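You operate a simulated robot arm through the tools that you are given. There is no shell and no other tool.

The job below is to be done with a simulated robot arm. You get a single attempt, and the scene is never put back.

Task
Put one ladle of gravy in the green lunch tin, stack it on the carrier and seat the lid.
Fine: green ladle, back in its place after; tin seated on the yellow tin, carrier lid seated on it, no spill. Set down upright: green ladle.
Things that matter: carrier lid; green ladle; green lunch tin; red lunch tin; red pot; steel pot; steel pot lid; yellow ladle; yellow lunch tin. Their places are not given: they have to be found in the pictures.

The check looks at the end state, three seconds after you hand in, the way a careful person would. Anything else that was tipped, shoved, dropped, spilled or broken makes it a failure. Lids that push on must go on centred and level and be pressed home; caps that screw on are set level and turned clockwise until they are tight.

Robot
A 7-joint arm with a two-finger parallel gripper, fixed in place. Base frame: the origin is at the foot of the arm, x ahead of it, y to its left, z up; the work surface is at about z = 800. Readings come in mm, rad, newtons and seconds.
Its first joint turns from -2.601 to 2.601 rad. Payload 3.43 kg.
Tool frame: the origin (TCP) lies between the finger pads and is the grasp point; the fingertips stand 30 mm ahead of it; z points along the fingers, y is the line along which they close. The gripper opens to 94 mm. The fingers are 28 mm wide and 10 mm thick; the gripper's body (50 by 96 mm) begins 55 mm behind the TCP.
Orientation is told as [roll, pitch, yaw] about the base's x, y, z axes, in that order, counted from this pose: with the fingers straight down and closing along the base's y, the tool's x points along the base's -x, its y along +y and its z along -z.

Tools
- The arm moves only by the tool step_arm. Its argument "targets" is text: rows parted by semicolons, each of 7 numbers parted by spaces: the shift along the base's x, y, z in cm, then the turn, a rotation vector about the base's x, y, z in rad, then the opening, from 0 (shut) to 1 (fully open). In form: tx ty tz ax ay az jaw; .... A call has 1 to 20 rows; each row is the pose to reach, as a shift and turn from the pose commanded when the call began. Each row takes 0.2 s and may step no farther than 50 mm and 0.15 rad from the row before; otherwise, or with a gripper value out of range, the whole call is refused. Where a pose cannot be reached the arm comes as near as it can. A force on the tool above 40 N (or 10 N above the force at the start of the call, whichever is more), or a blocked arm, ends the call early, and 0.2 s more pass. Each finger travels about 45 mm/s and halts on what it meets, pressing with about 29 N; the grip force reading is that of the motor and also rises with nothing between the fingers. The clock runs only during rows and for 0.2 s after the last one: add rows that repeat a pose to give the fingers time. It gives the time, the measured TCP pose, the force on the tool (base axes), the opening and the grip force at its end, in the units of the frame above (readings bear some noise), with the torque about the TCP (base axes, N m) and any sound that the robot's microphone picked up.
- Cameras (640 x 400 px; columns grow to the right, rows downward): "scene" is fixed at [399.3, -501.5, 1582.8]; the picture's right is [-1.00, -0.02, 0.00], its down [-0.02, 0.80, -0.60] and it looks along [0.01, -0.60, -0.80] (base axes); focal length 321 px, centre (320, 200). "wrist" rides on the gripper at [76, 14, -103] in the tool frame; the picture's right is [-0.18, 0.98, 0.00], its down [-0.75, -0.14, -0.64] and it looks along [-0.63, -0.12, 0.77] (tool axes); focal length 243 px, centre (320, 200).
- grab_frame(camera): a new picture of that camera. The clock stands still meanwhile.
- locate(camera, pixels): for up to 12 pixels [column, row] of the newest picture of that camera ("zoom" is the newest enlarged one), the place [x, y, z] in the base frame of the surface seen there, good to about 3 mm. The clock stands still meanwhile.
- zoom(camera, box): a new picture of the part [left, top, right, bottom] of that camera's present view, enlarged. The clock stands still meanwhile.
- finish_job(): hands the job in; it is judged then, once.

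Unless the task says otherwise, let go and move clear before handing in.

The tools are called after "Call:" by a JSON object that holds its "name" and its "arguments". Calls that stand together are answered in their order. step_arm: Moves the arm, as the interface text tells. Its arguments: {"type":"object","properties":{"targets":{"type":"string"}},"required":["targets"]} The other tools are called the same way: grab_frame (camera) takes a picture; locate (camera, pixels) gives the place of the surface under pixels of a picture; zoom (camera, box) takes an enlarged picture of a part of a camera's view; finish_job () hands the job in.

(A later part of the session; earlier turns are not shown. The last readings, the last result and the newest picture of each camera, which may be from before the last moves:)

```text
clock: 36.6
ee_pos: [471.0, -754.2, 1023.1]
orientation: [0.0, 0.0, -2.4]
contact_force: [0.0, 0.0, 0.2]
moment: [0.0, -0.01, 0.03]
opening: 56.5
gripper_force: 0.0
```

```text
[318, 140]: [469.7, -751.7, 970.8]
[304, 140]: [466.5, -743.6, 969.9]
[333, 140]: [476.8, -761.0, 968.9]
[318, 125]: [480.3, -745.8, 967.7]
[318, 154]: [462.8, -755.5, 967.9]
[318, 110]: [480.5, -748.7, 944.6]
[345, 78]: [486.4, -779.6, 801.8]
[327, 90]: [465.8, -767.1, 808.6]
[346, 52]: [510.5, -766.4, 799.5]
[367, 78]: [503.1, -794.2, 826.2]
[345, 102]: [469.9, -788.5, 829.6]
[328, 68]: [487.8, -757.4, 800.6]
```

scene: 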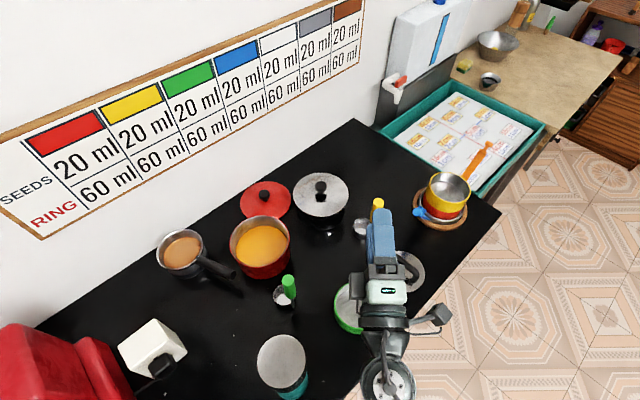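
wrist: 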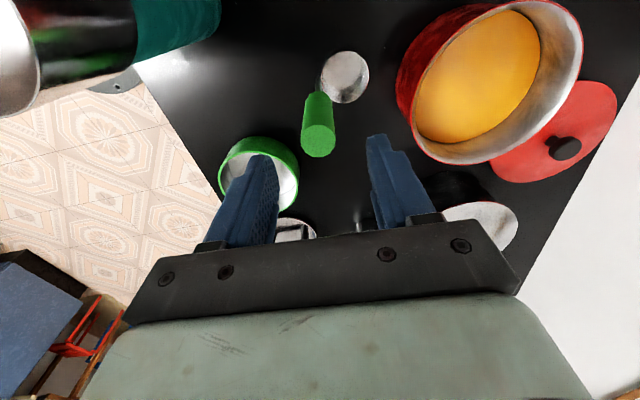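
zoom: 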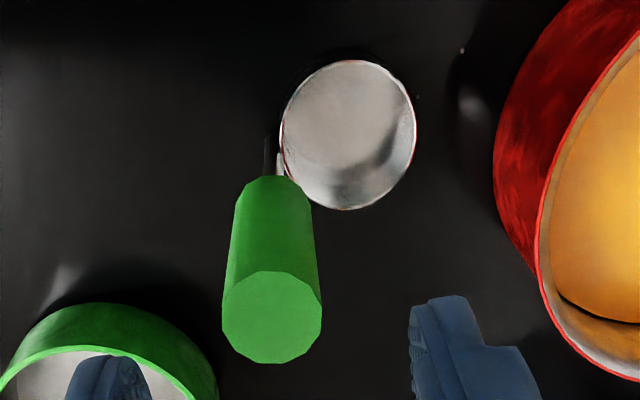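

Handle top centre ≈ (470,-753.5), already under the TCP. Descend to z≈941 and grip.

Call:
{"name": "step_arm", "arguments": {"targets": "-0.1 0.05 -3 0 0 0 0.6; -0.1 0.05 -6 0 0 0 0.6; -0.1 0.05 -8.2 0 0 0 0.6; -0.1 0.05 -8.2 0 0 0 0.6; -0.1 0.05 -8.2 0 0 0 0.4; -0.1 0.05 -8.2 0 0 0 0.25; -0.1 0.05 -8.2 0 0 0 0.1; -0.1 0.05 -8.2 0 0 0 0; -0.1 0.05 -8.2 0 0 0 0; -0.1 0.05 -8.2 0 0 0 0"}}

Call:
{"name": "grab_frame", "arguments": {"camera": "wrist"}}

```text
clock: 38.8
ee_pos: [469.9, -756.4, 941.7]
orientation: [0.0, -0.001, -2.399]
contact_force: [0.1, 0.3, -0.1]
moment: [0.09, 0.08, 0.01]
opening: 24.2
gripper_force: 29.6
```

```text
taken
```

wrist: 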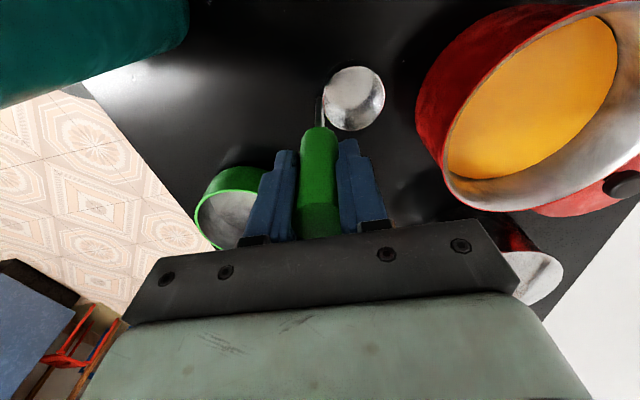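

The ladle is gripped (opening 24.2). Lift straight up 130 mm.

Call:
{"name": "step_arm", "arguments": {"targets": "0 0 1 0 0 0 0; 0 0 3 0 0 0 0; 0 0 5.5 0 0 0 0; 0 0 8 0 0 0 0; 0 0 10.5 0 0 0 0; 0 0 13 0 0 0 0; 0 0 14 0 0 0 0; 0 0 14 0 0 0 0"}}

Call:
{"name": "zoom", "arguments": {"camera": "scene", "box": [220, 160, 400, 340]}}

Call:
{"name": "grab_frame", "arguments": {"camera": "wrist"}}

```text
clock: 40.6
ee_pos: [468.4, -754.5, 1080.6]
orientation: [0.0, 0.0, -2.4]
contact_force: [0.0, 0.1, -1.2]
moment: [0.05, 0.05, -0.01]
opening: 24.1
gripper_force: 29.1
```

```text
2.22 times, centred on (310, 250) of scene
```

zoom: 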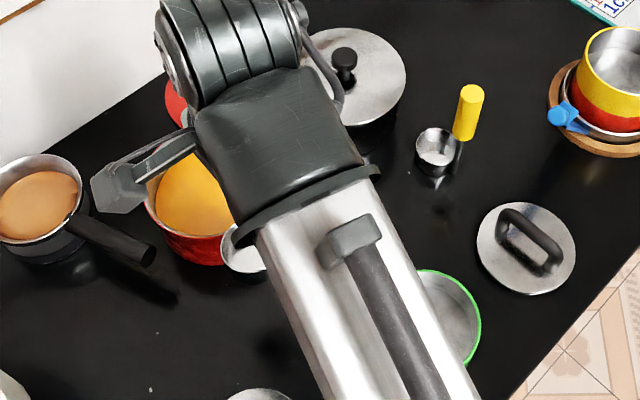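

```text
taken
```

wrist: 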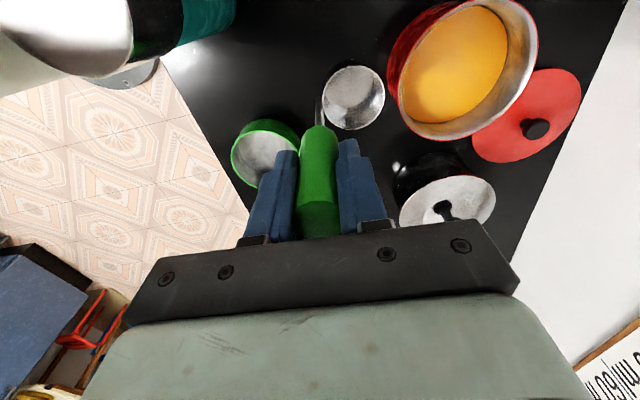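

Ladle lifted cleanly. Turn it +2.40 rad (cup to the base side) and carry it over the red pot, staying high.

Call:
{"name": "step_arm", "arguments": {"targets": "0 0 0 0 0 0.15 0; 0 0 0 0 0 0.3 0; 0 0 0 0 0 0.45 0; 0 0 0 0 0 0.6 0; 0 0 0 0 0 0.75 0; 0 0 0 0 0 0.9 0; 0 0 0 0 0 1.05 0; 0 0 0 0 0 1.2 0; 1 -2 0 0 0 1.35 0; 2 -4 0 0 0 1.5 0; 3 -6 0 0 0 1.65 0; 4 -8 0 0 0 1.8 0; 5 -10 0 0 0 1.95 0; 6 -12 0 0 0 2.1 0; 7 -14 0 0 0 2.25 0; 8 -16 0 0 0 2.4 0; 9 -17 0 0 0 2.4 0; 9 -17 0 0 0 2.4 0; 9 -17 0 0 0 2.4 0"}}

Call:
{"name": "grab_frame", "arguments": {"camera": "wrist"}}

Call:
{"name": "grab_frame", "arguments": {"camera": "scene"}}

```text
clock: 44.6
ee_pos: [558.2, -923.9, 1079.4]
orientation: [0.001, -0.001, 0.0]
contact_force: [0.6, 0.1, 0.0]
moment: [-0.06, -0.01, 0.0]
opening: 23.8
gripper_force: 29.1
```

```text
taken
```

wrist: 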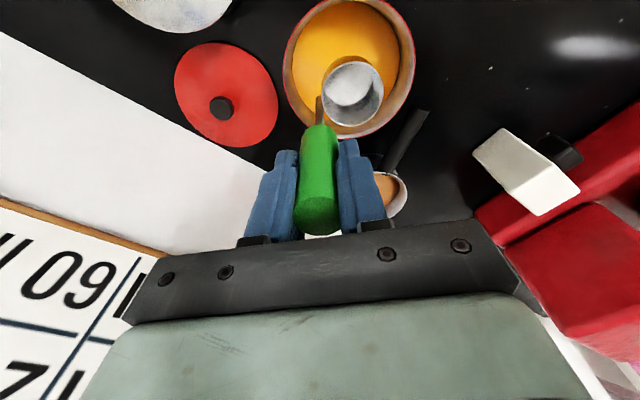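

```text
taken
```

scene: 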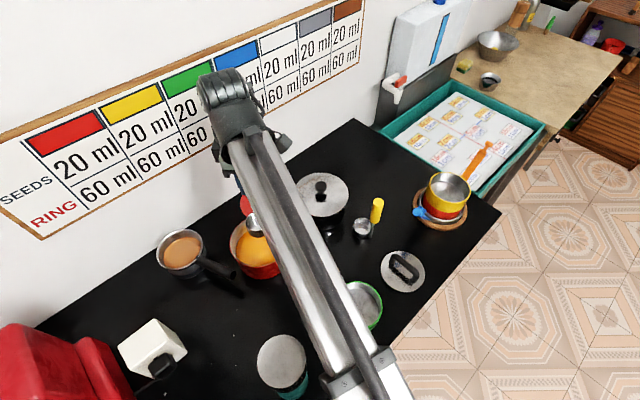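

Call:
{"name": "zoom", "arguments": {"camera": "wrist", "box": [270, 0, 430, 160]}}

Call:
{"name": "locate", "arguments": {"camera": "wrist", "pixels": [[284, 60], [415, 60], [350, 1], [350, 137], [320, 60], [395, 80], [352, 63], [352, 90], [325, 92], [383, 88], [350, 124], [298, 110]]}}

```text
2.50 times, centred on (350, 80) of wrist
```

zoom: 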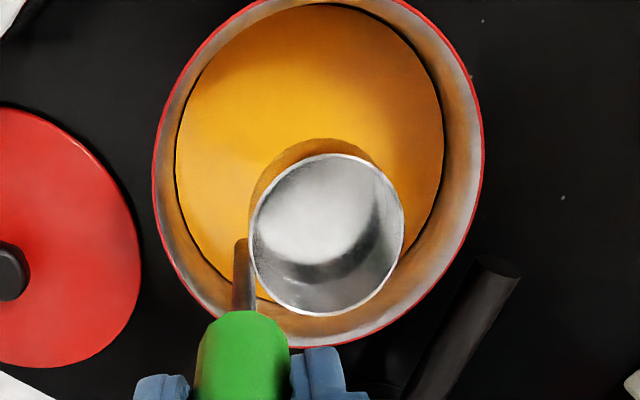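

```text
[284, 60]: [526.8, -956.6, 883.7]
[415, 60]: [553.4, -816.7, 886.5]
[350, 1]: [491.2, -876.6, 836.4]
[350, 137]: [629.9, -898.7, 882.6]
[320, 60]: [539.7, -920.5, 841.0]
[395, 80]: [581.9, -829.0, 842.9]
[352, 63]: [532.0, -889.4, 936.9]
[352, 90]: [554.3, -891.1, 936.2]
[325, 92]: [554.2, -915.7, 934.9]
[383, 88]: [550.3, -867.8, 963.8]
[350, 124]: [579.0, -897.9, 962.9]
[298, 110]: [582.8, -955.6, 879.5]
```

Pot centre fits (557,-890), inner r≈70, rim ≈885; the cup hangs at ≈(553,-893) with bottom z≈938. Lower it into the gravy so the lip goes ~5 mm under the surface.

Call:
{"name": "step_arm", "arguments": {"targets": "0.4 0.3 -3 0 0 0 0; 0.4 0.3 -6 0 0 0 0; 0.4 0.3 -8.5 0 0 0 0; 0.4 0.3 -9.5 0 0 0 0; 0.4 0.3 -10.2 0 0 0 0; 0.4 0.3 -10.9 0 0 0 0; 0.4 0.3 -11.5 0 0 0 0; 0.4 0.3 -12 0 0 0 0; 0.4 0.3 -12.4 0 0 0 0; 0.4 0.3 -12.8 0 0 0 0; 0.4 0.3 -12.8 0 0 0 0; 0.4 0.3 -12.8 0 0 0 0"}}

Call:
{"name": "grab_frame", "arguments": {"camera": "wrist"}}

Call:
{"name": "zoom", "arguments": {"camera": "scene", "box": [220, 200, 320, 300]}}

```text
clock: 47.2
ee_pos: [563.0, -922.8, 950.7]
orientation: [-0.001, -0.001, 0.001]
contact_force: [0.2, -0.6, -1.1]
moment: [0.0, 0.02, 0.02]
opening: 24.0
gripper_force: 29.1
```

```text
taken
```

wrist: 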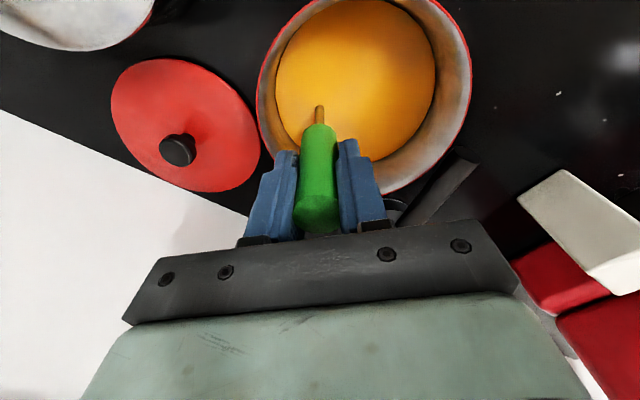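

```text
4.00 times, centred on (270, 250) of scene
```

zoom: 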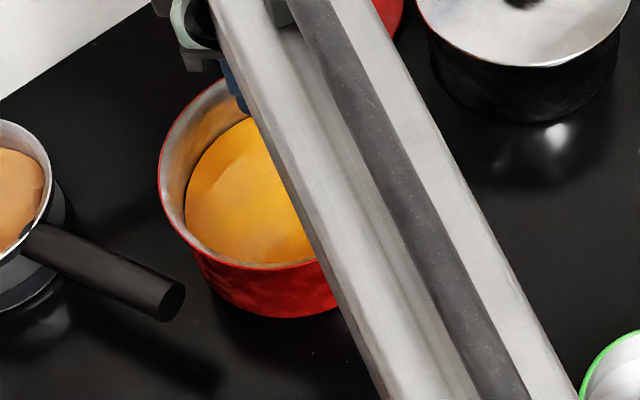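

The cup is fully under the surface. Wait briefly, then raise slowly.

Call:
{"name": "step_arm", "arguments": {"targets": "0 0 0 0 0 0 0; 0 0 0 0 0 0 0; 0 0 0.3 0 0 0 0; 0 0 0.6 0 0 0 0; 0 0 0.9 0 0 0 0; 0 0 1.3 0 0 0 0; 0 0 1.8 0 0 0 0; 0 0 2.3 0 0 0 0; 0 0 2.9 0 0 0 0; 0 0 3.6 0 0 0 0; 0 0 4.3 0 0 0 0; 0 0 5.1 0 0 0 0; 0 0 5.9 0 0 0 0; 0 0 6.7 0 0 0 0; 0 0 7.4 0 0 0 0; 0 0 7.9 0 0 0 0; 0 0 8.2 0 0 0 0; 0 0 8.2 0 0 0 0; 0 0 8.2 0 0 0 0"}}

Call:
{"name": "grab_frame", "arguments": {"camera": "wrist"}}

Call:
{"name": "zoom", "arguments": {"camera": "wrist", "box": [270, 0, 430, 160]}}

```text
clock: 51.2
ee_pos: [561.7, -920.2, 1034.1]
orientation: [0.0, -0.001, 0.0]
contact_force: [-0.7, 0.4, -1.0]
moment: [-0.04, -0.02, 0.03]
opening: 24.0
gripper_force: 28.7
```

```text
taken
```

wrist: 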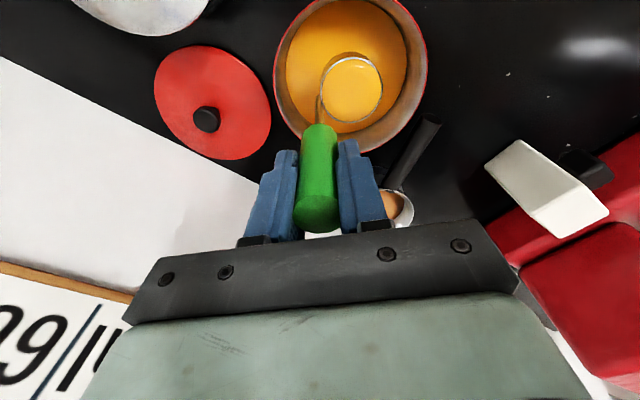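

```text
2.50 times, centred on (350, 80) of wrist
```

zoom: 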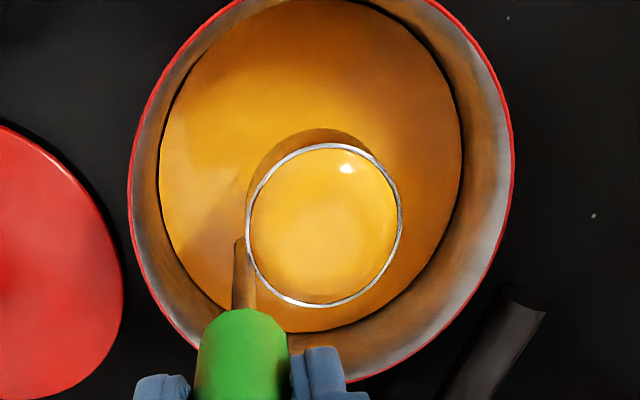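

The ladle is full to just below the brim. While it drips over the pot, I'll fix the green tin's centre.

Call:
{"name": "step_arm", "arguments": {"targets": "0 0 0 0 0 0 0; 0 0 0 0 0 0 0; 0 0 0 0 0 0 0; 0 0 0 0 0 0 0; 0 0 0 0 0 0 0; 0 0 0 0 0 0 0; 0 0 0 0 0 0 0; 0 0 0 0 0 0 0"}}

Call:
{"name": "zoom", "arguments": {"camera": "scene", "box": [320, 265, 400, 345]}}

```text
clock: 53.0
ee_pos: [561.9, -920.3, 1034.3]
orientation: [0.0, 0.001, -0.001]
contact_force: [0.3, 0.6, -1.0]
moment: [-0.02, -0.03, -0.02]
opening: 23.7
gripper_force: 29.0
```

```text
5.00 times, centred on (360, 305) of scene
```

zoom: 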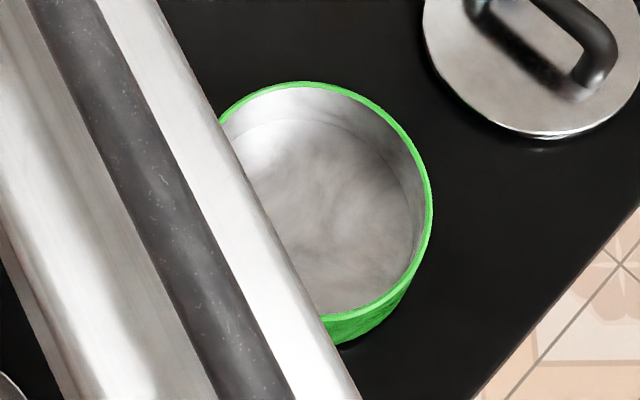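

Call:
{"name": "locate", "arguments": {"camera": "zoom", "pixels": [[302, 84], [380, 115], [350, 93], [412, 150], [430, 195], [427, 235], [412, 272], [385, 300], [345, 316], [255, 98], [300, 200], [370, 335]]}}

```text
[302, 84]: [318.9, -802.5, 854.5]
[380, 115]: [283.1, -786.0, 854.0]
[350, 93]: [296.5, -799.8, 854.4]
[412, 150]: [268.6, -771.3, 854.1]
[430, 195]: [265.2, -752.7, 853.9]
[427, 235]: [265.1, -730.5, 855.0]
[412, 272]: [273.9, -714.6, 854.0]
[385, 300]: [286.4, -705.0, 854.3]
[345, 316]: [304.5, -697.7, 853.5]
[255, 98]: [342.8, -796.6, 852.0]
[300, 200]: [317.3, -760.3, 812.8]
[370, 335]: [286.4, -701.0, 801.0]
```

Tin rim fits centre (317.5,-749.5), r≈54, z≈854. Raise a little more, then carry the full ladle slowly over the tin.

Call:
{"name": "step_arm", "arguments": {"targets": "0 0 0.2 0 0 0 0; 0 0 0.6 0 0 0 0; 0 0 1.2 0 0 0 0; 0 0 1.8 0 0 0 0; 0 0 2.4 0 0 0 0; 0 0 2.8 0 0 0 0; 0 0 3 0 0 0 0; 0 0 3 0 0 0 0; 0 0 3 0 0 0 0"}}

Call:
{"name": "step_arm", "arguments": {"targets": "-0.27 0.15 0 0 0 0 0; -0.80 0.45 0 0 0 0 0; -1.60 0.90 0 0 0 0 0; -2.67 1.50 0 0 0 0 0; -4.00 2.25 0 0 0 0 0; -5.60 3.15 0 0 0 0 0; -7.20 4.05 0 0 0 0 0; -8.80 4.95 0 0 0 0 0; -10.40 5.85 0 0 0 0 0; -12.00 6.75 0 0 0 0 0; -13.60 7.65 0 0 0 0 0; -15.20 8.55 0 0 0 0 0; -16.80 9.45 0 0 0 0 0; -18.40 10.35 0 0 0 0 0; -20.00 11.25 0 0 0 0 0; -21.33 12.00 0 0 0 0 0; -22.40 12.60 0 0 0 0 0; -23.20 13.05 0 0 0 0 0; -23.73 13.35 0 0 0 0 0; -24.00 13.50 0 0 0 0 0"}}

Call:
{"name": "grab_frame", "arguments": {"camera": "wrist"}}

Call:
{"name": "grab_frame", "arguments": {"camera": "scene"}}

```text
clock: 55.0
ee_pos: [563.6, -922.5, 1063.4]
orientation: [-0.001, 0.001, 0.001]
contact_force: [-0.1, 0.4, -1.3]
moment: [-0.04, 0.02, -0.05]
opening: 23.9
gripper_force: 29.2
```

```text
clock: 59.2
ee_pos: [322.8, -785.4, 1063.3]
orientation: [0.0, 0.0, 0.0]
contact_force: [-0.3, -0.3, -1.4]
moment: [-0.04, -0.02, 0.01]
opening: 23.6
gripper_force: 29.4
```

```text
taken
```

wrist: 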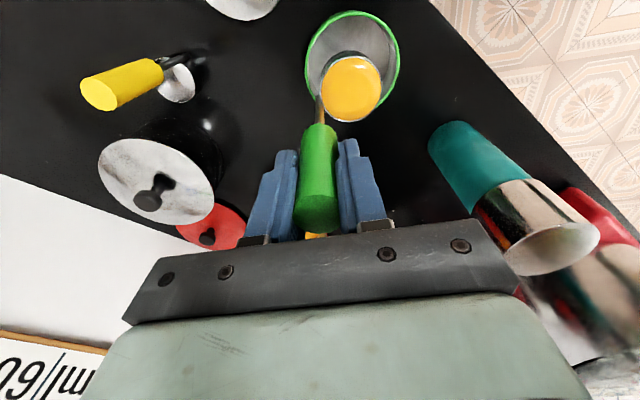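

```text
taken
```

scene: 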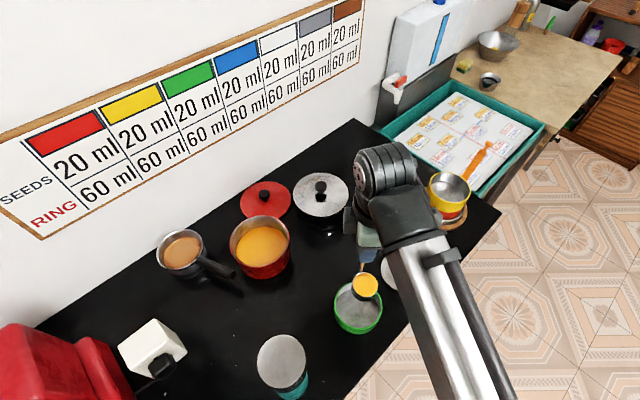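

Call:
{"name": "zoom", "arguments": {"camera": "scene", "box": [310, 250, 410, 350]}}

Call:
{"name": "locate", "arguments": {"camera": "zoom", "pixels": [[345, 145], [295, 150], [392, 148], [345, 100], [345, 188], [340, 210], [360, 380], [184, 140]]}}

Call:
{"name": "zoom", "arguments": {"camera": "scene", "box": [200, 220, 360, 340]}}

```text
4.00 times, centred on (360, 300) of scene
```

zoom: 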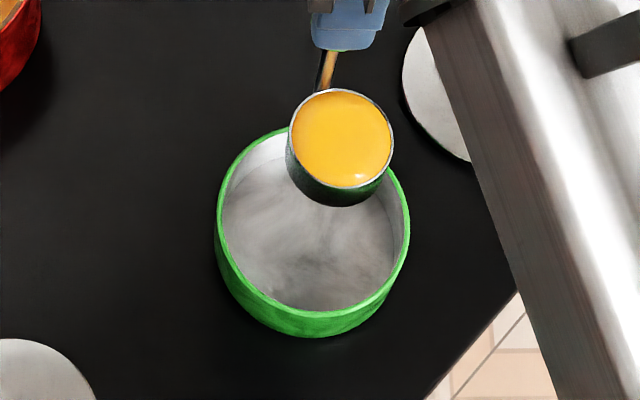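

```text
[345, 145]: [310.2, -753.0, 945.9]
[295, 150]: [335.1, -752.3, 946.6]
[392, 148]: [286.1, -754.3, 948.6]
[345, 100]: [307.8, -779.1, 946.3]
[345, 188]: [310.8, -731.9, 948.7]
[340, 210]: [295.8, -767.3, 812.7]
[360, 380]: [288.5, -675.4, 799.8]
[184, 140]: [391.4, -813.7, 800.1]
```

```text
3.33 times, centred on (280, 280) of scene
```

zoom: 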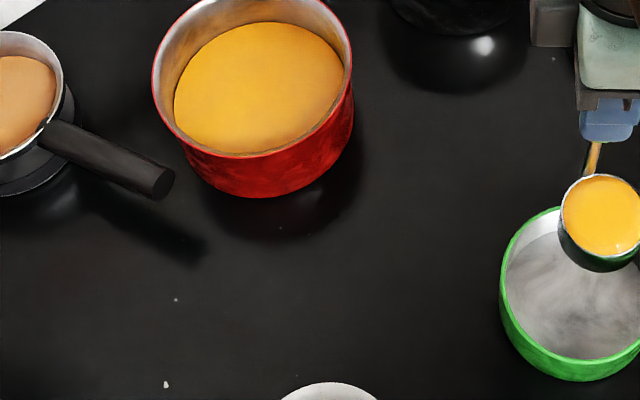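

No spill anywhere; the cup centre is at (311,-755,947). Shift +7 mm in x and lower smoothly to just above the tin rim, then begin the slow pour.

Call:
{"name": "step_arm", "arguments": {"targets": "0.1 0 -0.3 0 0 0 0; 0.3 0 -0.9 0 0 0 0; 0.5 0 -1.8 0 0 0 0; 0.7 0 -2.8 0 0 0 0; 0.7 0 -3.8 0 0 0 0; 0.7 0 -4.5 0 0 0 0; 0.7 0 -4.9 0 0 0 0; 0.7 0 -4.9 0 0 0 0; 0.7 0 -4.9 0 0 0 0"}}

Call:
{"name": "zoom", "arguments": {"camera": "scene", "box": [310, 250, 410, 350]}}

```text
clock: 61.2
ee_pos: [328.6, -785.9, 1015.9]
orientation: [0.0, 0.0, 0.0]
contact_force: [-0.6, 0.5, -0.6]
moment: [0.01, -0.01, -0.01]
opening: 23.5
gripper_force: 28.9
```

```text
4.00 times, centred on (360, 300) of scene
```

zoom: 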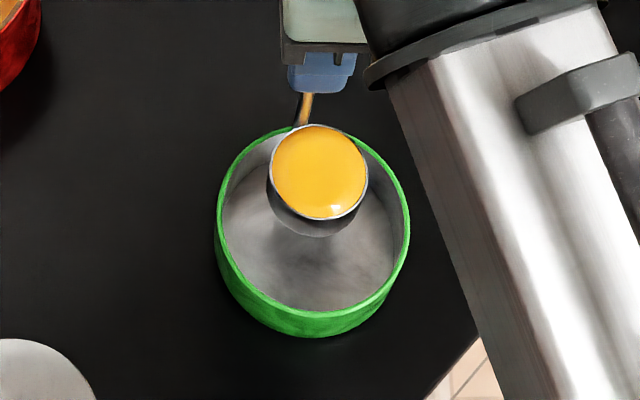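

The cup is inside the tin's outline, just above the rim. Start the slow tilt, keeping the pouring lip over the tin's middle.

Call:
{"name": "step_arm", "arguments": {"targets": "0 0.45 0.2 -0.058 0 0 0; 0 0.93 0.4 -0.116 0 0 0; 0 1.4 0.6 -0.175 0 0 0; 0 1.9 0.7 -0.233 0 0 0; 0 2.4 0.8 -0.291 0 0 0; 0 2.9 0.9 -0.349 0 0 0; 0 3.45 0.85 -0.407 0 0 0; 0 4.0 0.8 -0.465 0 0 0; 0 4.6 0.7 -0.524 0 0 0; 0 4.6 0.7 -0.524 0 0 0"}}

Call:
{"name": "zoom", "arguments": {"camera": "scene", "box": [310, 250, 410, 350]}}

```text
clock: 63.4
ee_pos: [330.0, -740.7, 1024.0]
orientation: [-0.524, -0.001, 0.0]
contact_force: [0.0, 0.3, -0.4]
moment: [0.03, -0.02, 0.0]
opening: 23.4
gripper_force: 28.9
```

```text
4.00 times, centred on (360, 300) of scene
```

zoom: 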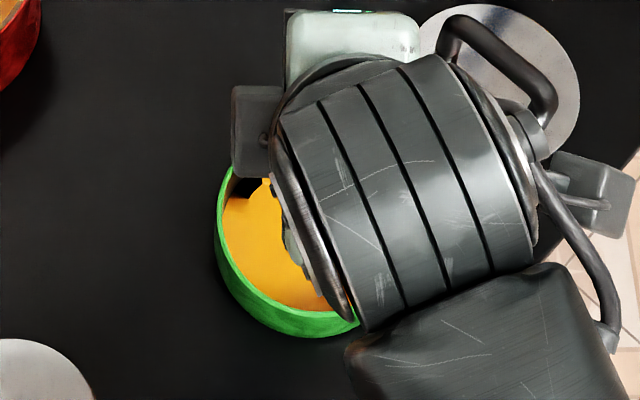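

Gravy is flowing into the tin with none outside. Continue the tilt to ~100°.

Call:
{"name": "step_arm", "arguments": {"targets": "0 0.6 -0.15 -0.058 0 0 0; 0 1.25 -0.3 -0.116 0 0 0; 0 1.9 -0.5 -0.174 0 0 0; 0 2.55 -0.8 -0.232 0 0 0; 0 3.2 -1.15 -0.291 0 0 0; 0 3.85 -1.5 -0.349 0 0 0; 0 4.5 -1.95 -0.407 0 0 0; 0 5.15 -2.4 -0.465 0 0 0; 0 5.8 -2.9 -0.523 0 0 0; 0 6.7 -3.7 -0.61 0 0 0; 0 7.55 -4.5 -0.698 0 0 0; 0 8.35 -5.1 -0.785 0 0 0; 0 9.05 -5.7 -0.872 0 0 0; 0 9.65 -6.1 -0.96 0 0 0; 0 10.2 -6.6 -1.047 0 0 0; 0 10.6 -6.9 -1.134 0 0 0; 0 11 -7.1 -1.221 0 0 0; 0 11.25 -7.1 -1.31 0 0 0; 0 11.5 -7.1 -1.396 0 0 0; 0 11.5 -7.1 -1.396 0 0 0"}}

Call:
{"name": "grab_frame", "arguments": {"camera": "scene"}}

Call:
{"name": "grab_frame", "arguments": {"camera": "wrist"}}

```text
clock: 67.6
ee_pos: [329.8, -626.9, 950.3]
orientation: [-1.92, 0.002, 0.0]
contact_force: [0.3, -0.3, -0.4]
moment: [0.08, -0.02, 0.02]
opening: 23.6
gripper_force: 28.8
```

```text
taken
```

scene: 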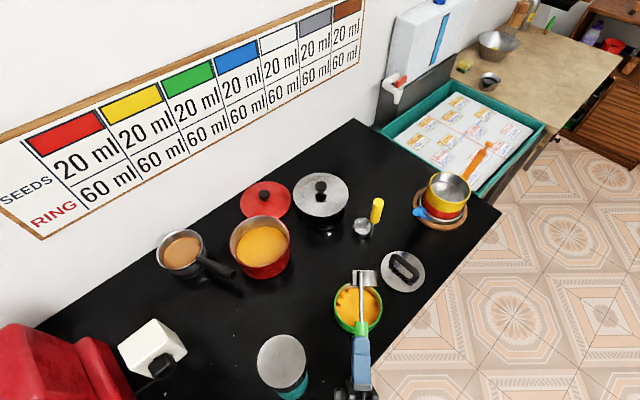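

```text
taken
```

wrist: 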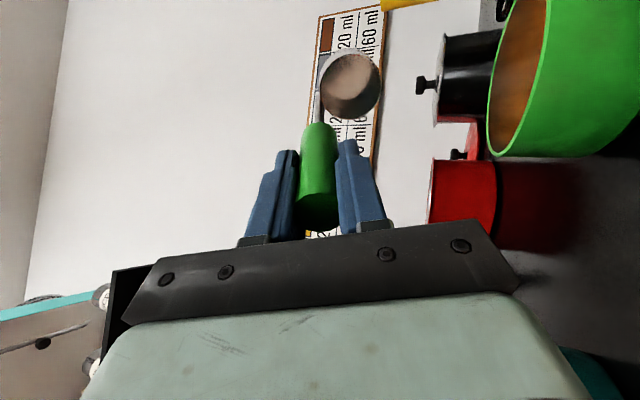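

The cup is empty and the tin has gravy. Hold to let it drip, then check for spills.

Call:
{"name": "step_arm", "arguments": {"targets": "0 0 0 0 0 0 0; 0 0 0 0 0 0 0; 0 0 0 0 0 0 0; 0 0 0 0 0 0 0; 0 0 0 0 0 0 0; 0 0 0 0 0 0 0; 0 0 0 0 0 0 0; 0 0 0 0 0 0 0; 0 0 0 0 0 0 0; 0 0 0 0 0 0 0"}}

Call:
{"name": "zoom", "arguments": {"camera": "scene", "box": [310, 250, 410, 350]}}

Call:
{"name": "zoom", "arguments": {"camera": "wrist", "box": [280, 20, 420, 160]}}

```text
clock: 69.8
ee_pos: [329.3, -626.3, 951.6]
orientation: [-1.919, -0.001, -0.001]
contact_force: [-0.2, 0.2, -0.8]
moment: [0.05, -0.03, 0.0]
opening: 23.4
gripper_force: 29.1
```

```text
4.00 times, centred on (360, 300) of scene
```

zoom: 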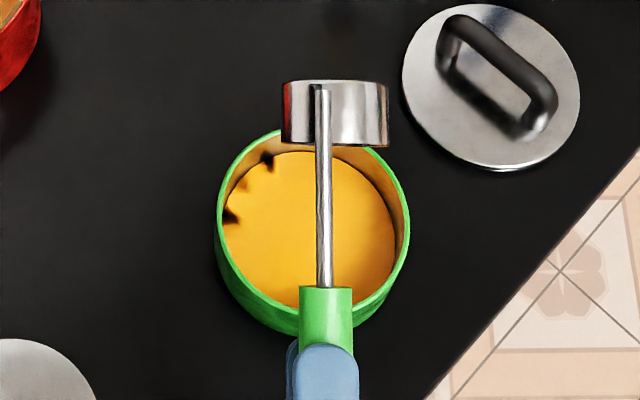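

```text
2.86 times, centred on (350, 90) of wrist
```

zoom: 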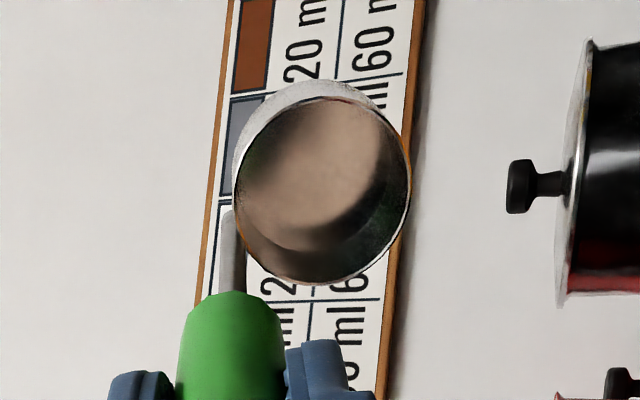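

The ladle is empty and no spill shows. Tilt back upright over the tin.

Call:
{"name": "step_arm", "arguments": {"targets": "0 -0.3 1 0.15 0 0 0; 0 -0.9 2 0.3 0 0 0; 0 -1.7 3 0.45 0 0 0; 0 -2.8 4.5 0.6 0 0 0; 0 -4.1 5.8 0.75 0 0 0; 0 -5.6 7.2 0.9 0 0 0; 0 -7.3 8 1.05 0 0 0; 0 -9.2 8.8 1.2 0 0 0; 0 -10.9 9.3 1.35 0 0 0; 0 -12.4 9.5 1.5 0 0 0; 0 -13.8 9.5 1.65 0 0 0; 0 -15.1 9.5 1.8 0 0 0; 0 -16 9.5 1.92 0 0 0; 0 -16 9.5 1.92 0 0 0"}}

Call:
{"name": "grab_frame", "arguments": {"camera": "wrist"}}

Call:
{"name": "zoom", "arguments": {"camera": "scene", "box": [280, 230, 420, 350]}}

```text
clock: 72.8
ee_pos: [329.0, -785.4, 1046.0]
orientation: [0.001, -0.001, 0.0]
contact_force: [1.2, 1.3, -0.8]
moment: [-0.02, 0.02, -0.03]
opening: 23.4
gripper_force: 28.8
```

```text
taken
```

wrist: 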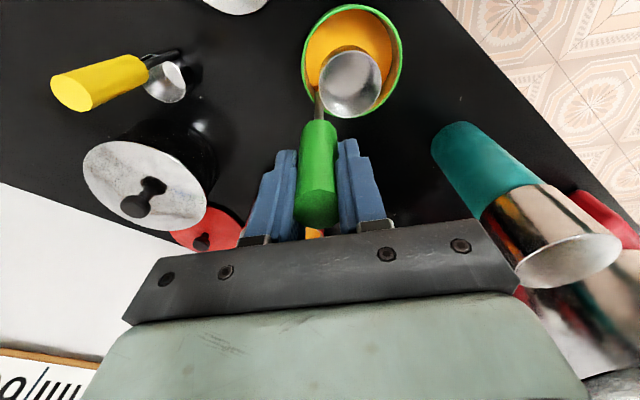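

```text
3.33 times, centred on (350, 290) of scene
```

zoom: 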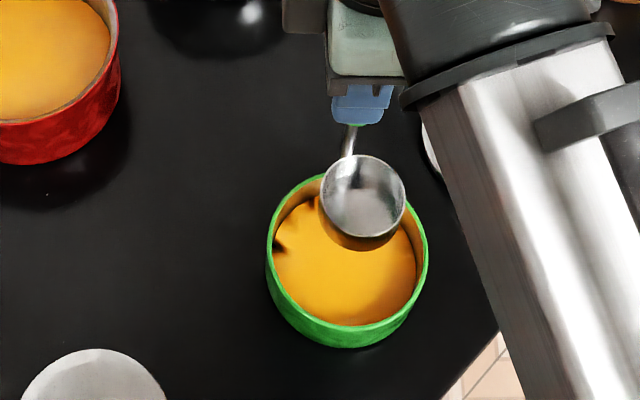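

Call:
{"name": "zoom", "arguments": {"camera": "wrist", "box": [250, 20, 410, 240]}}

Call:
{"name": "locate", "arguments": {"camera": "wrist", "pixels": [[323, 75], [377, 85], [350, 52], [350, 115], [350, 85], [335, 108], [368, 108], [318, 135], [318, 195], [316, 215]]}}

```text
1.82 times, centred on (330, 130) of wrist
```

zoom: 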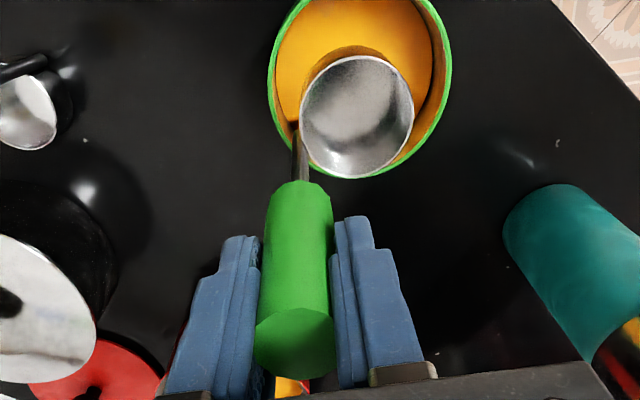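

```text
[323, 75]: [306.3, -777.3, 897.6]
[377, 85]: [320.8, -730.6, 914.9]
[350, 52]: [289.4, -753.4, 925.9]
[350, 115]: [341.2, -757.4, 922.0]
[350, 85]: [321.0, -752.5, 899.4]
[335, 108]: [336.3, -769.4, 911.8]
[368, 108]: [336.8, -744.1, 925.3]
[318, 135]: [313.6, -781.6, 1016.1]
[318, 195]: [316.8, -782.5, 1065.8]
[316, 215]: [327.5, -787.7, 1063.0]
```

Call:
{"name": "zoom", "arguments": {"camera": "scene", "box": [320, 260, 380, 320]}}

```text
6.67 times, centred on (350, 290) of scene
```

zoom: 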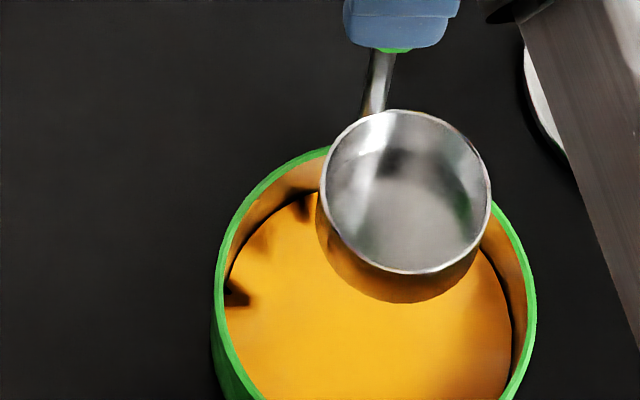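

Call:
{"name": "locate", "arguments": {"camera": "zoom", "pixels": [[323, 180], [488, 190], [405, 112], [400, 271], [340, 235], [470, 240], [350, 130], [460, 128], [405, 200], [380, 60], [372, 105], [395, 20]]}}

```text
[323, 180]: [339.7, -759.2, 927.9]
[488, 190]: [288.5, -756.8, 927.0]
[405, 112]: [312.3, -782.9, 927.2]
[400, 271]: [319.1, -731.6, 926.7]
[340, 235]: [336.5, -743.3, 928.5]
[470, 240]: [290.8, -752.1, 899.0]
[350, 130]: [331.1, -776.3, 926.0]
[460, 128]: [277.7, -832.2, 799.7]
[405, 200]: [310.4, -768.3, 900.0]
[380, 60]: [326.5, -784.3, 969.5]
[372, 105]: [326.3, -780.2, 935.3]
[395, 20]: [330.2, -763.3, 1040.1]
```

The ladle is empty and level (rim z≈927 all round), having slid ~5 mm in the grip. Return to its place: turn yaw back and move above its original spot.

Call:
{"name": "step_arm", "arguments": {"targets": "0 0 0 0 0 -0.15 0; 0 0 0 0 0 -0.3 0; 0 0 0 0 0 -0.45 0; 0 0 0 0 0 -0.6 0; 1 0.2 0 0 0 -0.75 0; 2 0.4 0 0 0 -0.9 0; 3 0.6 0 0 0 -1.05 0; 4 0.8 0 0 0 -1.2 0; 5 1.1 0 0 0 -1.35 0; 6 1.3 0 0 0 -1.5 0; 7 1.5 0 0 0 -1.65 0; 8 1.8 0 0 0 -1.8 0; 9 2 0 0 0 -1.95 0; 10 2.2 0 0 0 -2.1 0; 11 2.4 0 0 0 -2.25 0; 12 2.7 0 0 0 -2.4 0; 13 2.9 0 0 0 -2.55 0; 13.9 3.1 0 0 0 -2.7 0; 13.9 3.1 0 0 0 -2.75 0; 13.9 3.1 0 0 0 -2.75 0"}}

Call:
{"name": "grab_frame", "arguments": {"camera": "wrist"}}

Call:
{"name": "grab_frame", "arguments": {"camera": "scene"}}

```text
clock: 77.0
ee_pos: [469.2, -754.0, 1045.6]
orientation: [0.002, -0.001, -2.75]
contact_force: [-0.5, -0.5, -1.0]
moment: [0.0, 0.02, 0.01]
opening: 23.4
gripper_force: 28.2
```

```text
taken
```

wrist: 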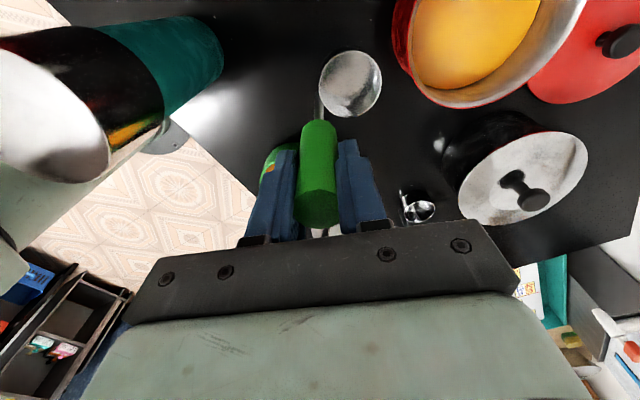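

```text
taken
```

scene: 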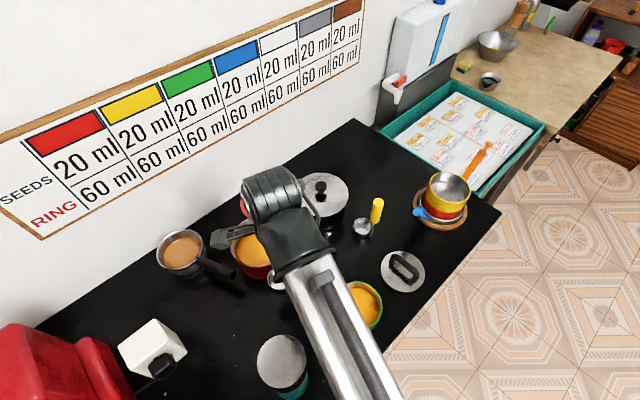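

Call:
{"name": "zoom", "arguments": {"camera": "wrist", "box": [290, 30, 410, 150]}}

Call:
{"name": "locate", "arguments": {"camera": "zoom", "pixels": [[320, 185], [155, 170], [482, 180], [330, 60], [310, 300], [200, 280], [450, 260], [170, 345]]}}

```text
3.33 times, centred on (350, 90) of wrist
```

zoom: 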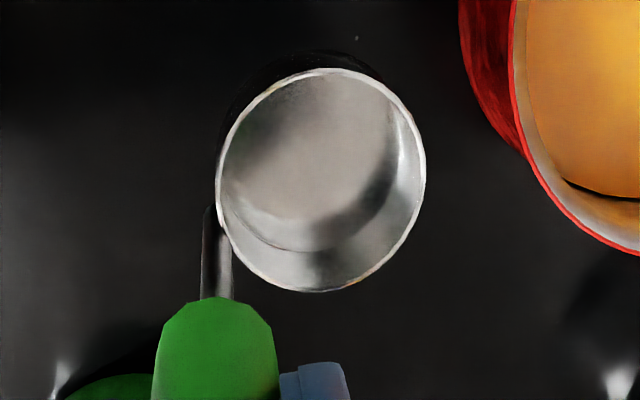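

```text
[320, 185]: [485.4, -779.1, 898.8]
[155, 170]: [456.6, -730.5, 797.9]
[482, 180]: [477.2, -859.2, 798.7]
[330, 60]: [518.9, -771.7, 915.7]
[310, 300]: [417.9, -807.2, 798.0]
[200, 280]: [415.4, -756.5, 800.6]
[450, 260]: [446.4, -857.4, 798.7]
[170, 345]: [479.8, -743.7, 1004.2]
```

Call:
{"name": "locate", "arguments": {"camera": "zoom", "pixels": [[218, 180], [424, 180], [325, 71], [310, 290], [240, 110], [400, 105], [240, 255], [395, 245], [210, 285], [221, 235]]}}

```text
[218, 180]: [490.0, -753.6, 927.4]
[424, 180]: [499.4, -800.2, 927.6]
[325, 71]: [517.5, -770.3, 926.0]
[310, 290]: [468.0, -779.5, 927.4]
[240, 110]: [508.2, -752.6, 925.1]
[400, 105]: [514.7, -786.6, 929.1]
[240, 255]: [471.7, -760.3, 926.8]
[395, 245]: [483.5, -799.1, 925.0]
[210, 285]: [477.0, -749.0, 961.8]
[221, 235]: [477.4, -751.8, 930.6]
```

Cup centre is at (494,-775), original was ≈(490.5,-775.5), and the orientation matches. Shift −3 mm in x and lower to just above the table.

Call:
{"name": "step_arm", "arguments": {"targets": "-0.3 0 -2 0 0 0 0; -0.3 0 -5 0 0 0 0; -0.3 0 -7.5 0 0 0 0; -0.3 0 -8.6 0 0 0 0; -0.3 0 -9.1 0 0 0 0; -0.3 0 -9.4 0 0 0 0; -0.3 0 -9.4 0 0 0 0"}}

Call:
{"name": "grab_frame", "arguments": {"camera": "wrist"}}

Call:
{"name": "zoom", "arguments": {"camera": "scene", "box": [240, 250, 320, 330]}}

```text
clock: 78.6
ee_pos: [464.8, -756.4, 952.3]
orientation: [0.001, 0.0, -2.749]
contact_force: [0.5, 0.4, -0.6]
moment: [-0.01, -0.01, -0.02]
opening: 23.6
gripper_force: 28.9
```

```text
taken
```

wrist: 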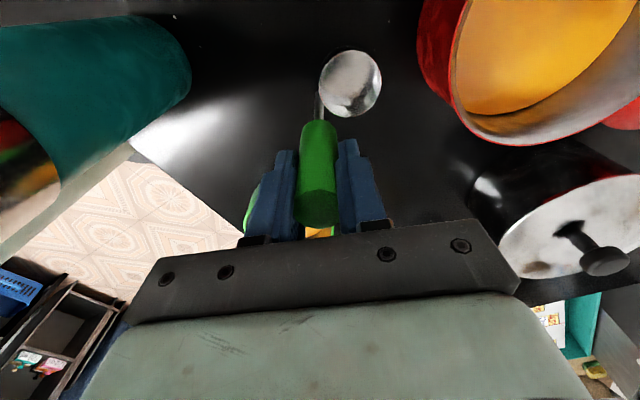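

```text
5.00 times, centred on (280, 290) of scene
```

zoom: 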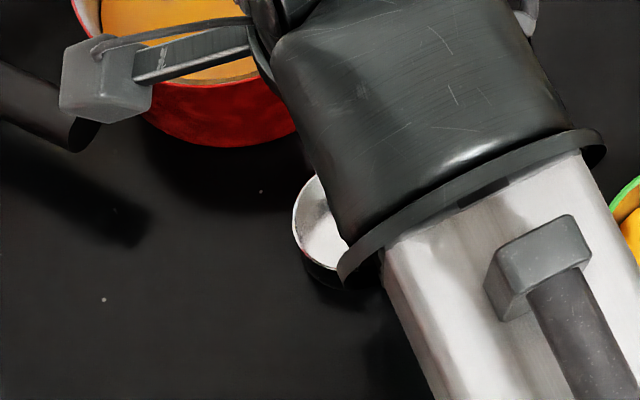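

Call:
{"name": "zoom", "arguments": {"camera": "wrist", "box": [290, 30, 410, 150]}}

Call:
{"name": "locate", "arguments": {"camera": "zoom", "pixels": [[218, 180], [424, 180], [325, 71], [310, 290], [240, 110], [400, 105], [240, 255], [395, 245], [320, 185], [210, 285]]}}

```text
3.33 times, centred on (350, 90) of wrist
```

zoom: 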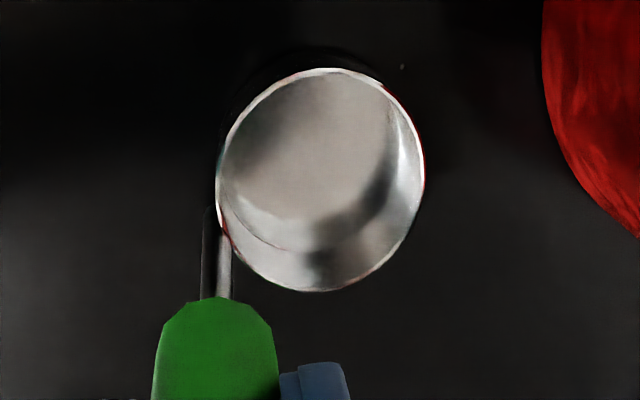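

```text
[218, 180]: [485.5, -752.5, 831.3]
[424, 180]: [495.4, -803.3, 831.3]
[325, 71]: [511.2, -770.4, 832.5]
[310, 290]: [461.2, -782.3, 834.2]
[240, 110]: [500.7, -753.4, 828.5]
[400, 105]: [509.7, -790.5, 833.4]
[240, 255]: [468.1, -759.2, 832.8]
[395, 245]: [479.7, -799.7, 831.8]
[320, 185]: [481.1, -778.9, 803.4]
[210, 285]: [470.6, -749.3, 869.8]
```

Cup centre now (489,-776), within ~1.5 mm of the original. Lower the last few mm until contact.

Call:
{"name": "step_arm", "arguments": {"targets": "0.1 0 -0.15 0 0 0 0; 0.1 0 -0.3 0 0 0 0; 0.1 0 -0.4 0 0 0 0; 0.1 0 -0.4 0 0 0 0"}}

```text
clock: 79.6
ee_pos: [466.7, -755.5, 948.5]
orientation: [0.0, 0.001, -2.75]
contact_force: [0.2, 1.0, 14.1]
moment: [-0.24, -0.08, -0.03]
opening: 23.4
gripper_force: 28.7
```

Contact with the table (Fz 14 N). Ease off slightly, and open slowly.

Call:
{"name": "step_arm", "arguments": {"targets": "0 0 0.1 0 0 0 0; 0 0 0.1 0 0 0 0.3; 0 0 0.1 0 0 0 0.4; 0 0 0.1 0 0 0 0.55; 0 0 0.1 0 0 0 0.6; 0 0 0.1 0 0 0 0.6"}}

Call:
{"name": "grab_frame", "arguments": {"camera": "wrist"}}

```text
clock: 81.0
ee_pos: [466.3, -755.2, 947.9]
orientation: [0.001, 0.001, -2.75]
contact_force: [-0.5, 0.0, 0.5]
moment: [-0.02, 0.01, -0.02]
opening: 56.4
gripper_force: 0.0
```

```text
taken
```

wrist: 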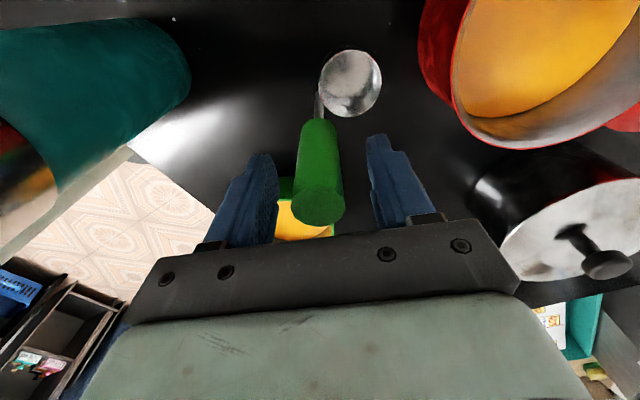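

The ladle stands alone. Rise clear, rotate back to yaw 0 and head toward the green tin's near wall.

Call:
{"name": "step_arm", "arguments": {"targets": "0 0 2 0 0 0 0.6; 0 0 5 0 0 0 0.6; 0 0 9 0 0 0 0.6; 0 0 13 0 0 0 0.6; 0 0 15 0 0 0 0.6; 0 0 15 0 0 0 0.6"}}

Call:
{"name": "step_arm", "arguments": {"targets": "0 0 0 0 0 0.15 0.6; -1 0 0 0 0 0.3 0.6; -2 0.2 0 0 0 0.45 0.6; -3 0.5 0 0 0 0.6 0.6; -4 0.8 0 0 0 0.75 0.6; -5 1.1 0 0 0 0.9 0.6; -6 1.5 0 0 0 1.05 0.6; -7 1.9 0 0 0 1.2 0.6; -8 2.3 0 0 0 1.35 0.6; -9 2.7 0 0 0 1.5 0.6; -10 3.1 0 0 0 1.65 0.6; -11 3.6 0 0 0 1.8 0.6; -12 4.1 0 0 0 1.95 0.6; -13 4.6 0 0 0 2.1 0.6; -14 5.1 0 0 0 2.25 0.6; -14.9 5.8 0 0 0 2.4 0.6; -14.9 5.8 0 0 0 2.55 0.6; -14.9 5.8 0 0 0 2.7 0.6; -14.9 5.8 0 0 0 2.75 0.5; -14.9 5.8 0 0 0 2.75 0.5"}}

Call:
{"name": "grab_frame", "arguments": {"camera": "scene"}}

Call:
{"name": "grab_frame", "arguments": {"camera": "wrist"}}

Call:
{"name": "zoom", "arguments": {"camera": "scene", "box": [250, 250, 330, 330]}}

```text
clock: 82.4
ee_pos: [468.5, -755.6, 1098.3]
orientation: [-0.001, 0.0, -2.75]
contact_force: [-0.6, 0.0, 0.3]
moment: [0.05, -0.01, 0.02]
opening: 56.6
gripper_force: 0.0
```

```text
clock: 86.6
ee_pos: [318.0, -695.3, 1098.6]
orientation: [0.0, 0.0, 0.002]
contact_force: [0.0, 0.9, -0.3]
moment: [0.0, 0.02, 0.0]
opening: 47.0
gripper_force: 0.0
```

```text
taken
```

scene: 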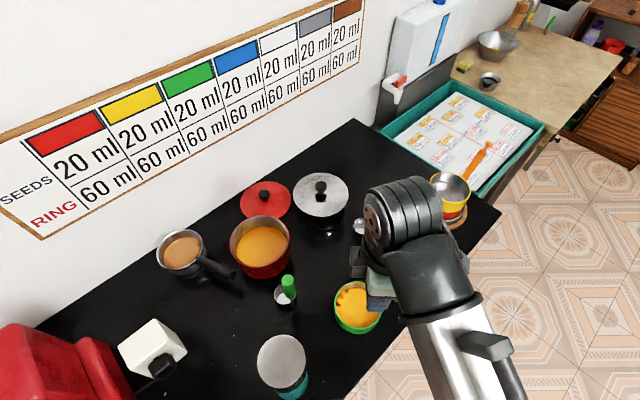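

```text
taken
```

wrist: 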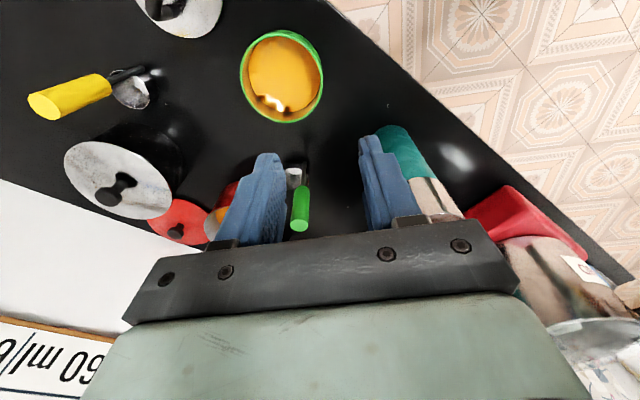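

```text
5.00 times, centred on (290, 290) of scene
```

zoom: 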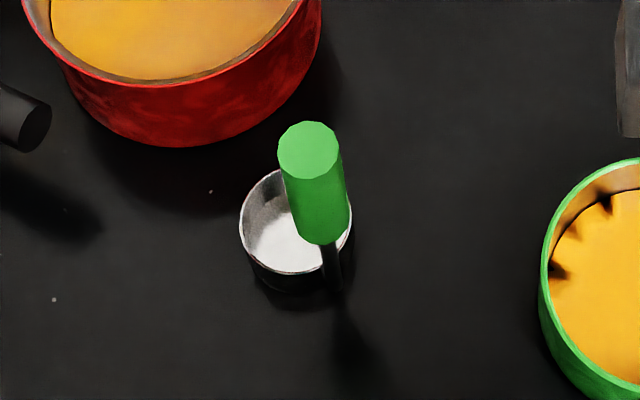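

The ladle is back, upright. Now refine the tin's near wall from the wrist view.

Call:
{"name": "zoom", "arguments": {"camera": "wrist", "box": [220, 10, 350, 140]}}

Call:
{"name": "locate", "arguments": {"camera": "zoom", "pixels": [[472, 195], [468, 230], [120, 180], [300, 66], [290, 340], [460, 150], [445, 280], [130, 140], [280, 200], [400, 310]]}}

```text
3.08 times, centred on (285, 75) of wrist
```

zoom: 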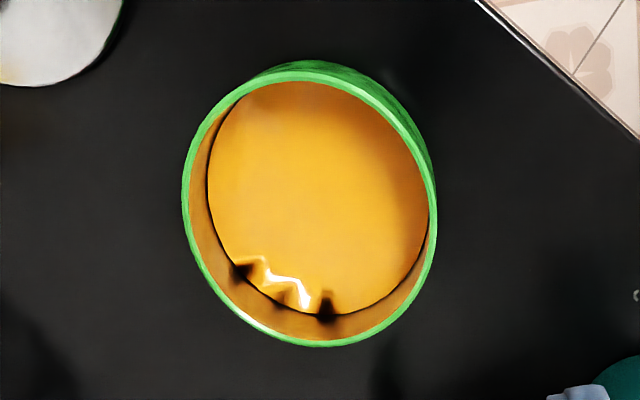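

```text
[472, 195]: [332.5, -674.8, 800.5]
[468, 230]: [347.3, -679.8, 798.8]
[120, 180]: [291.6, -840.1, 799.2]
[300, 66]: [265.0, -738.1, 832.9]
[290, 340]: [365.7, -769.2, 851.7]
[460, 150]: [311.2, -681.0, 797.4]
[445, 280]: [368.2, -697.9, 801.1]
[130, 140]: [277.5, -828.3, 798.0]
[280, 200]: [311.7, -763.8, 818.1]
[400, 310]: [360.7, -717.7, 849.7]
```

Call:
{"name": "locate", "arguments": {"camera": "zoom", "pixels": [[433, 215], [425, 170], [427, 255], [185, 190], [200, 265], [298, 77], [220, 110], [380, 110], [320, 342], [395, 310], [300, 150], [240, 290]]}}

```text
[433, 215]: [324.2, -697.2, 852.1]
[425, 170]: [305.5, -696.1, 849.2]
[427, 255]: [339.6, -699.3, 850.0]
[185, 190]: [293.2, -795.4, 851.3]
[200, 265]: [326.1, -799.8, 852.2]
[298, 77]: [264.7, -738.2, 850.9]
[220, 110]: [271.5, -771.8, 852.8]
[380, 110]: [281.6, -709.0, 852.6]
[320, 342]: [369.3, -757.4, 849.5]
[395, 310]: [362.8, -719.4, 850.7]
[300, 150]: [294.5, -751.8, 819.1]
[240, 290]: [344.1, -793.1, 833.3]
```

Tin wall near side at y≈-696, gravy surface z≈819. Lower with the wall between the fingers to TCP z≈857 (tips ~827, above the gravy).

Call:
{"name": "step_arm", "arguments": {"targets": "0 -0.1 -4.5 0 0 0 0.5; 0 -0.1 -9 0 0 0 0.5; 0 -0.1 -13.5 0 0 0 0.5; 0 -0.1 -17.5 0 0 0 0.5; 0 -0.1 -20.5 0 0 0 0.5; 0 -0.1 -22.5 0 0 0 0.5; 0 -0.1 -24.1 0 0 0 0.5; 0 -0.1 -24.1 0 0 0 0.5"}}

Call:
{"name": "grab_frame", "arguments": {"camera": "wrist"}}

```text
clock: 88.4
ee_pos: [319.0, -699.3, 858.5]
orientation: [0.0, 0.001, 0.0]
contact_force: [-0.7, 0.3, -0.4]
moment: [0.04, 0.0, 0.01]
opening: 47.0
gripper_force: 0.1
```

```text
taken
```

wrist: 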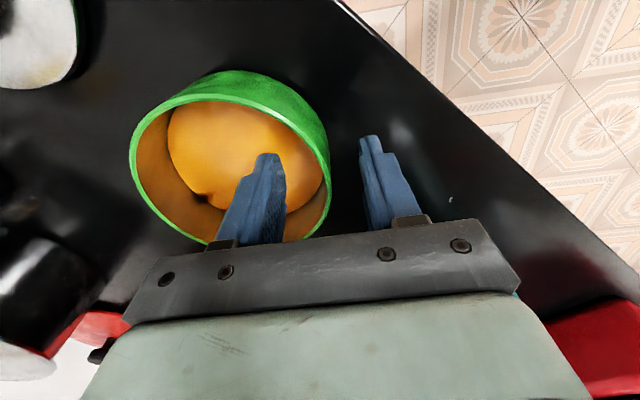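

Call:
{"name": "step_arm", "arguments": {"targets": "0 0.2 0 0 0 0 0.5; 0 0.2 0 0 0 0 0.4; 0 0.2 0 0 0 0 0.3; 0 0.2 0 0 0 0 0.2; 0 0.2 0 0 0 0 0.12; 0 0.2 0 0 0 0 0.08; 0 0.2 0 0 0 0 0.04; 0 0.2 0 0 0 0 0; 0 0.2 0 0 0 0 0; 0 0.2 0 0 0 0 0"}}

Call:
{"name": "grab_frame", "arguments": {"camera": "wrist"}}

```text
clock: 90.6
ee_pos: [319.1, -696.0, 857.9]
orientation: [0.001, -0.002, 0.001]
contact_force: [0.3, -0.5, 1.3]
moment: [-0.02, 0.01, -0.02]
opening: 7.2
gripper_force: 28.8
```

```text
taken
```

wrist: 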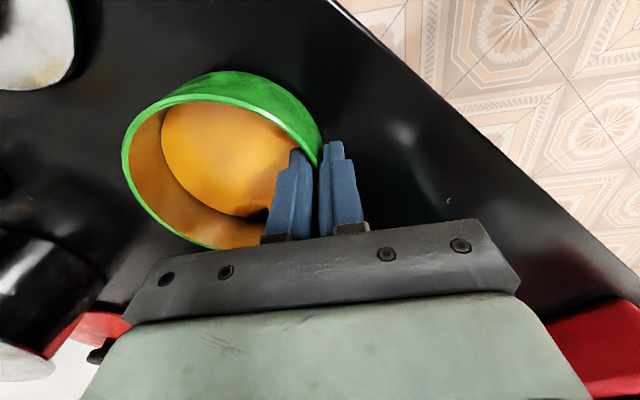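

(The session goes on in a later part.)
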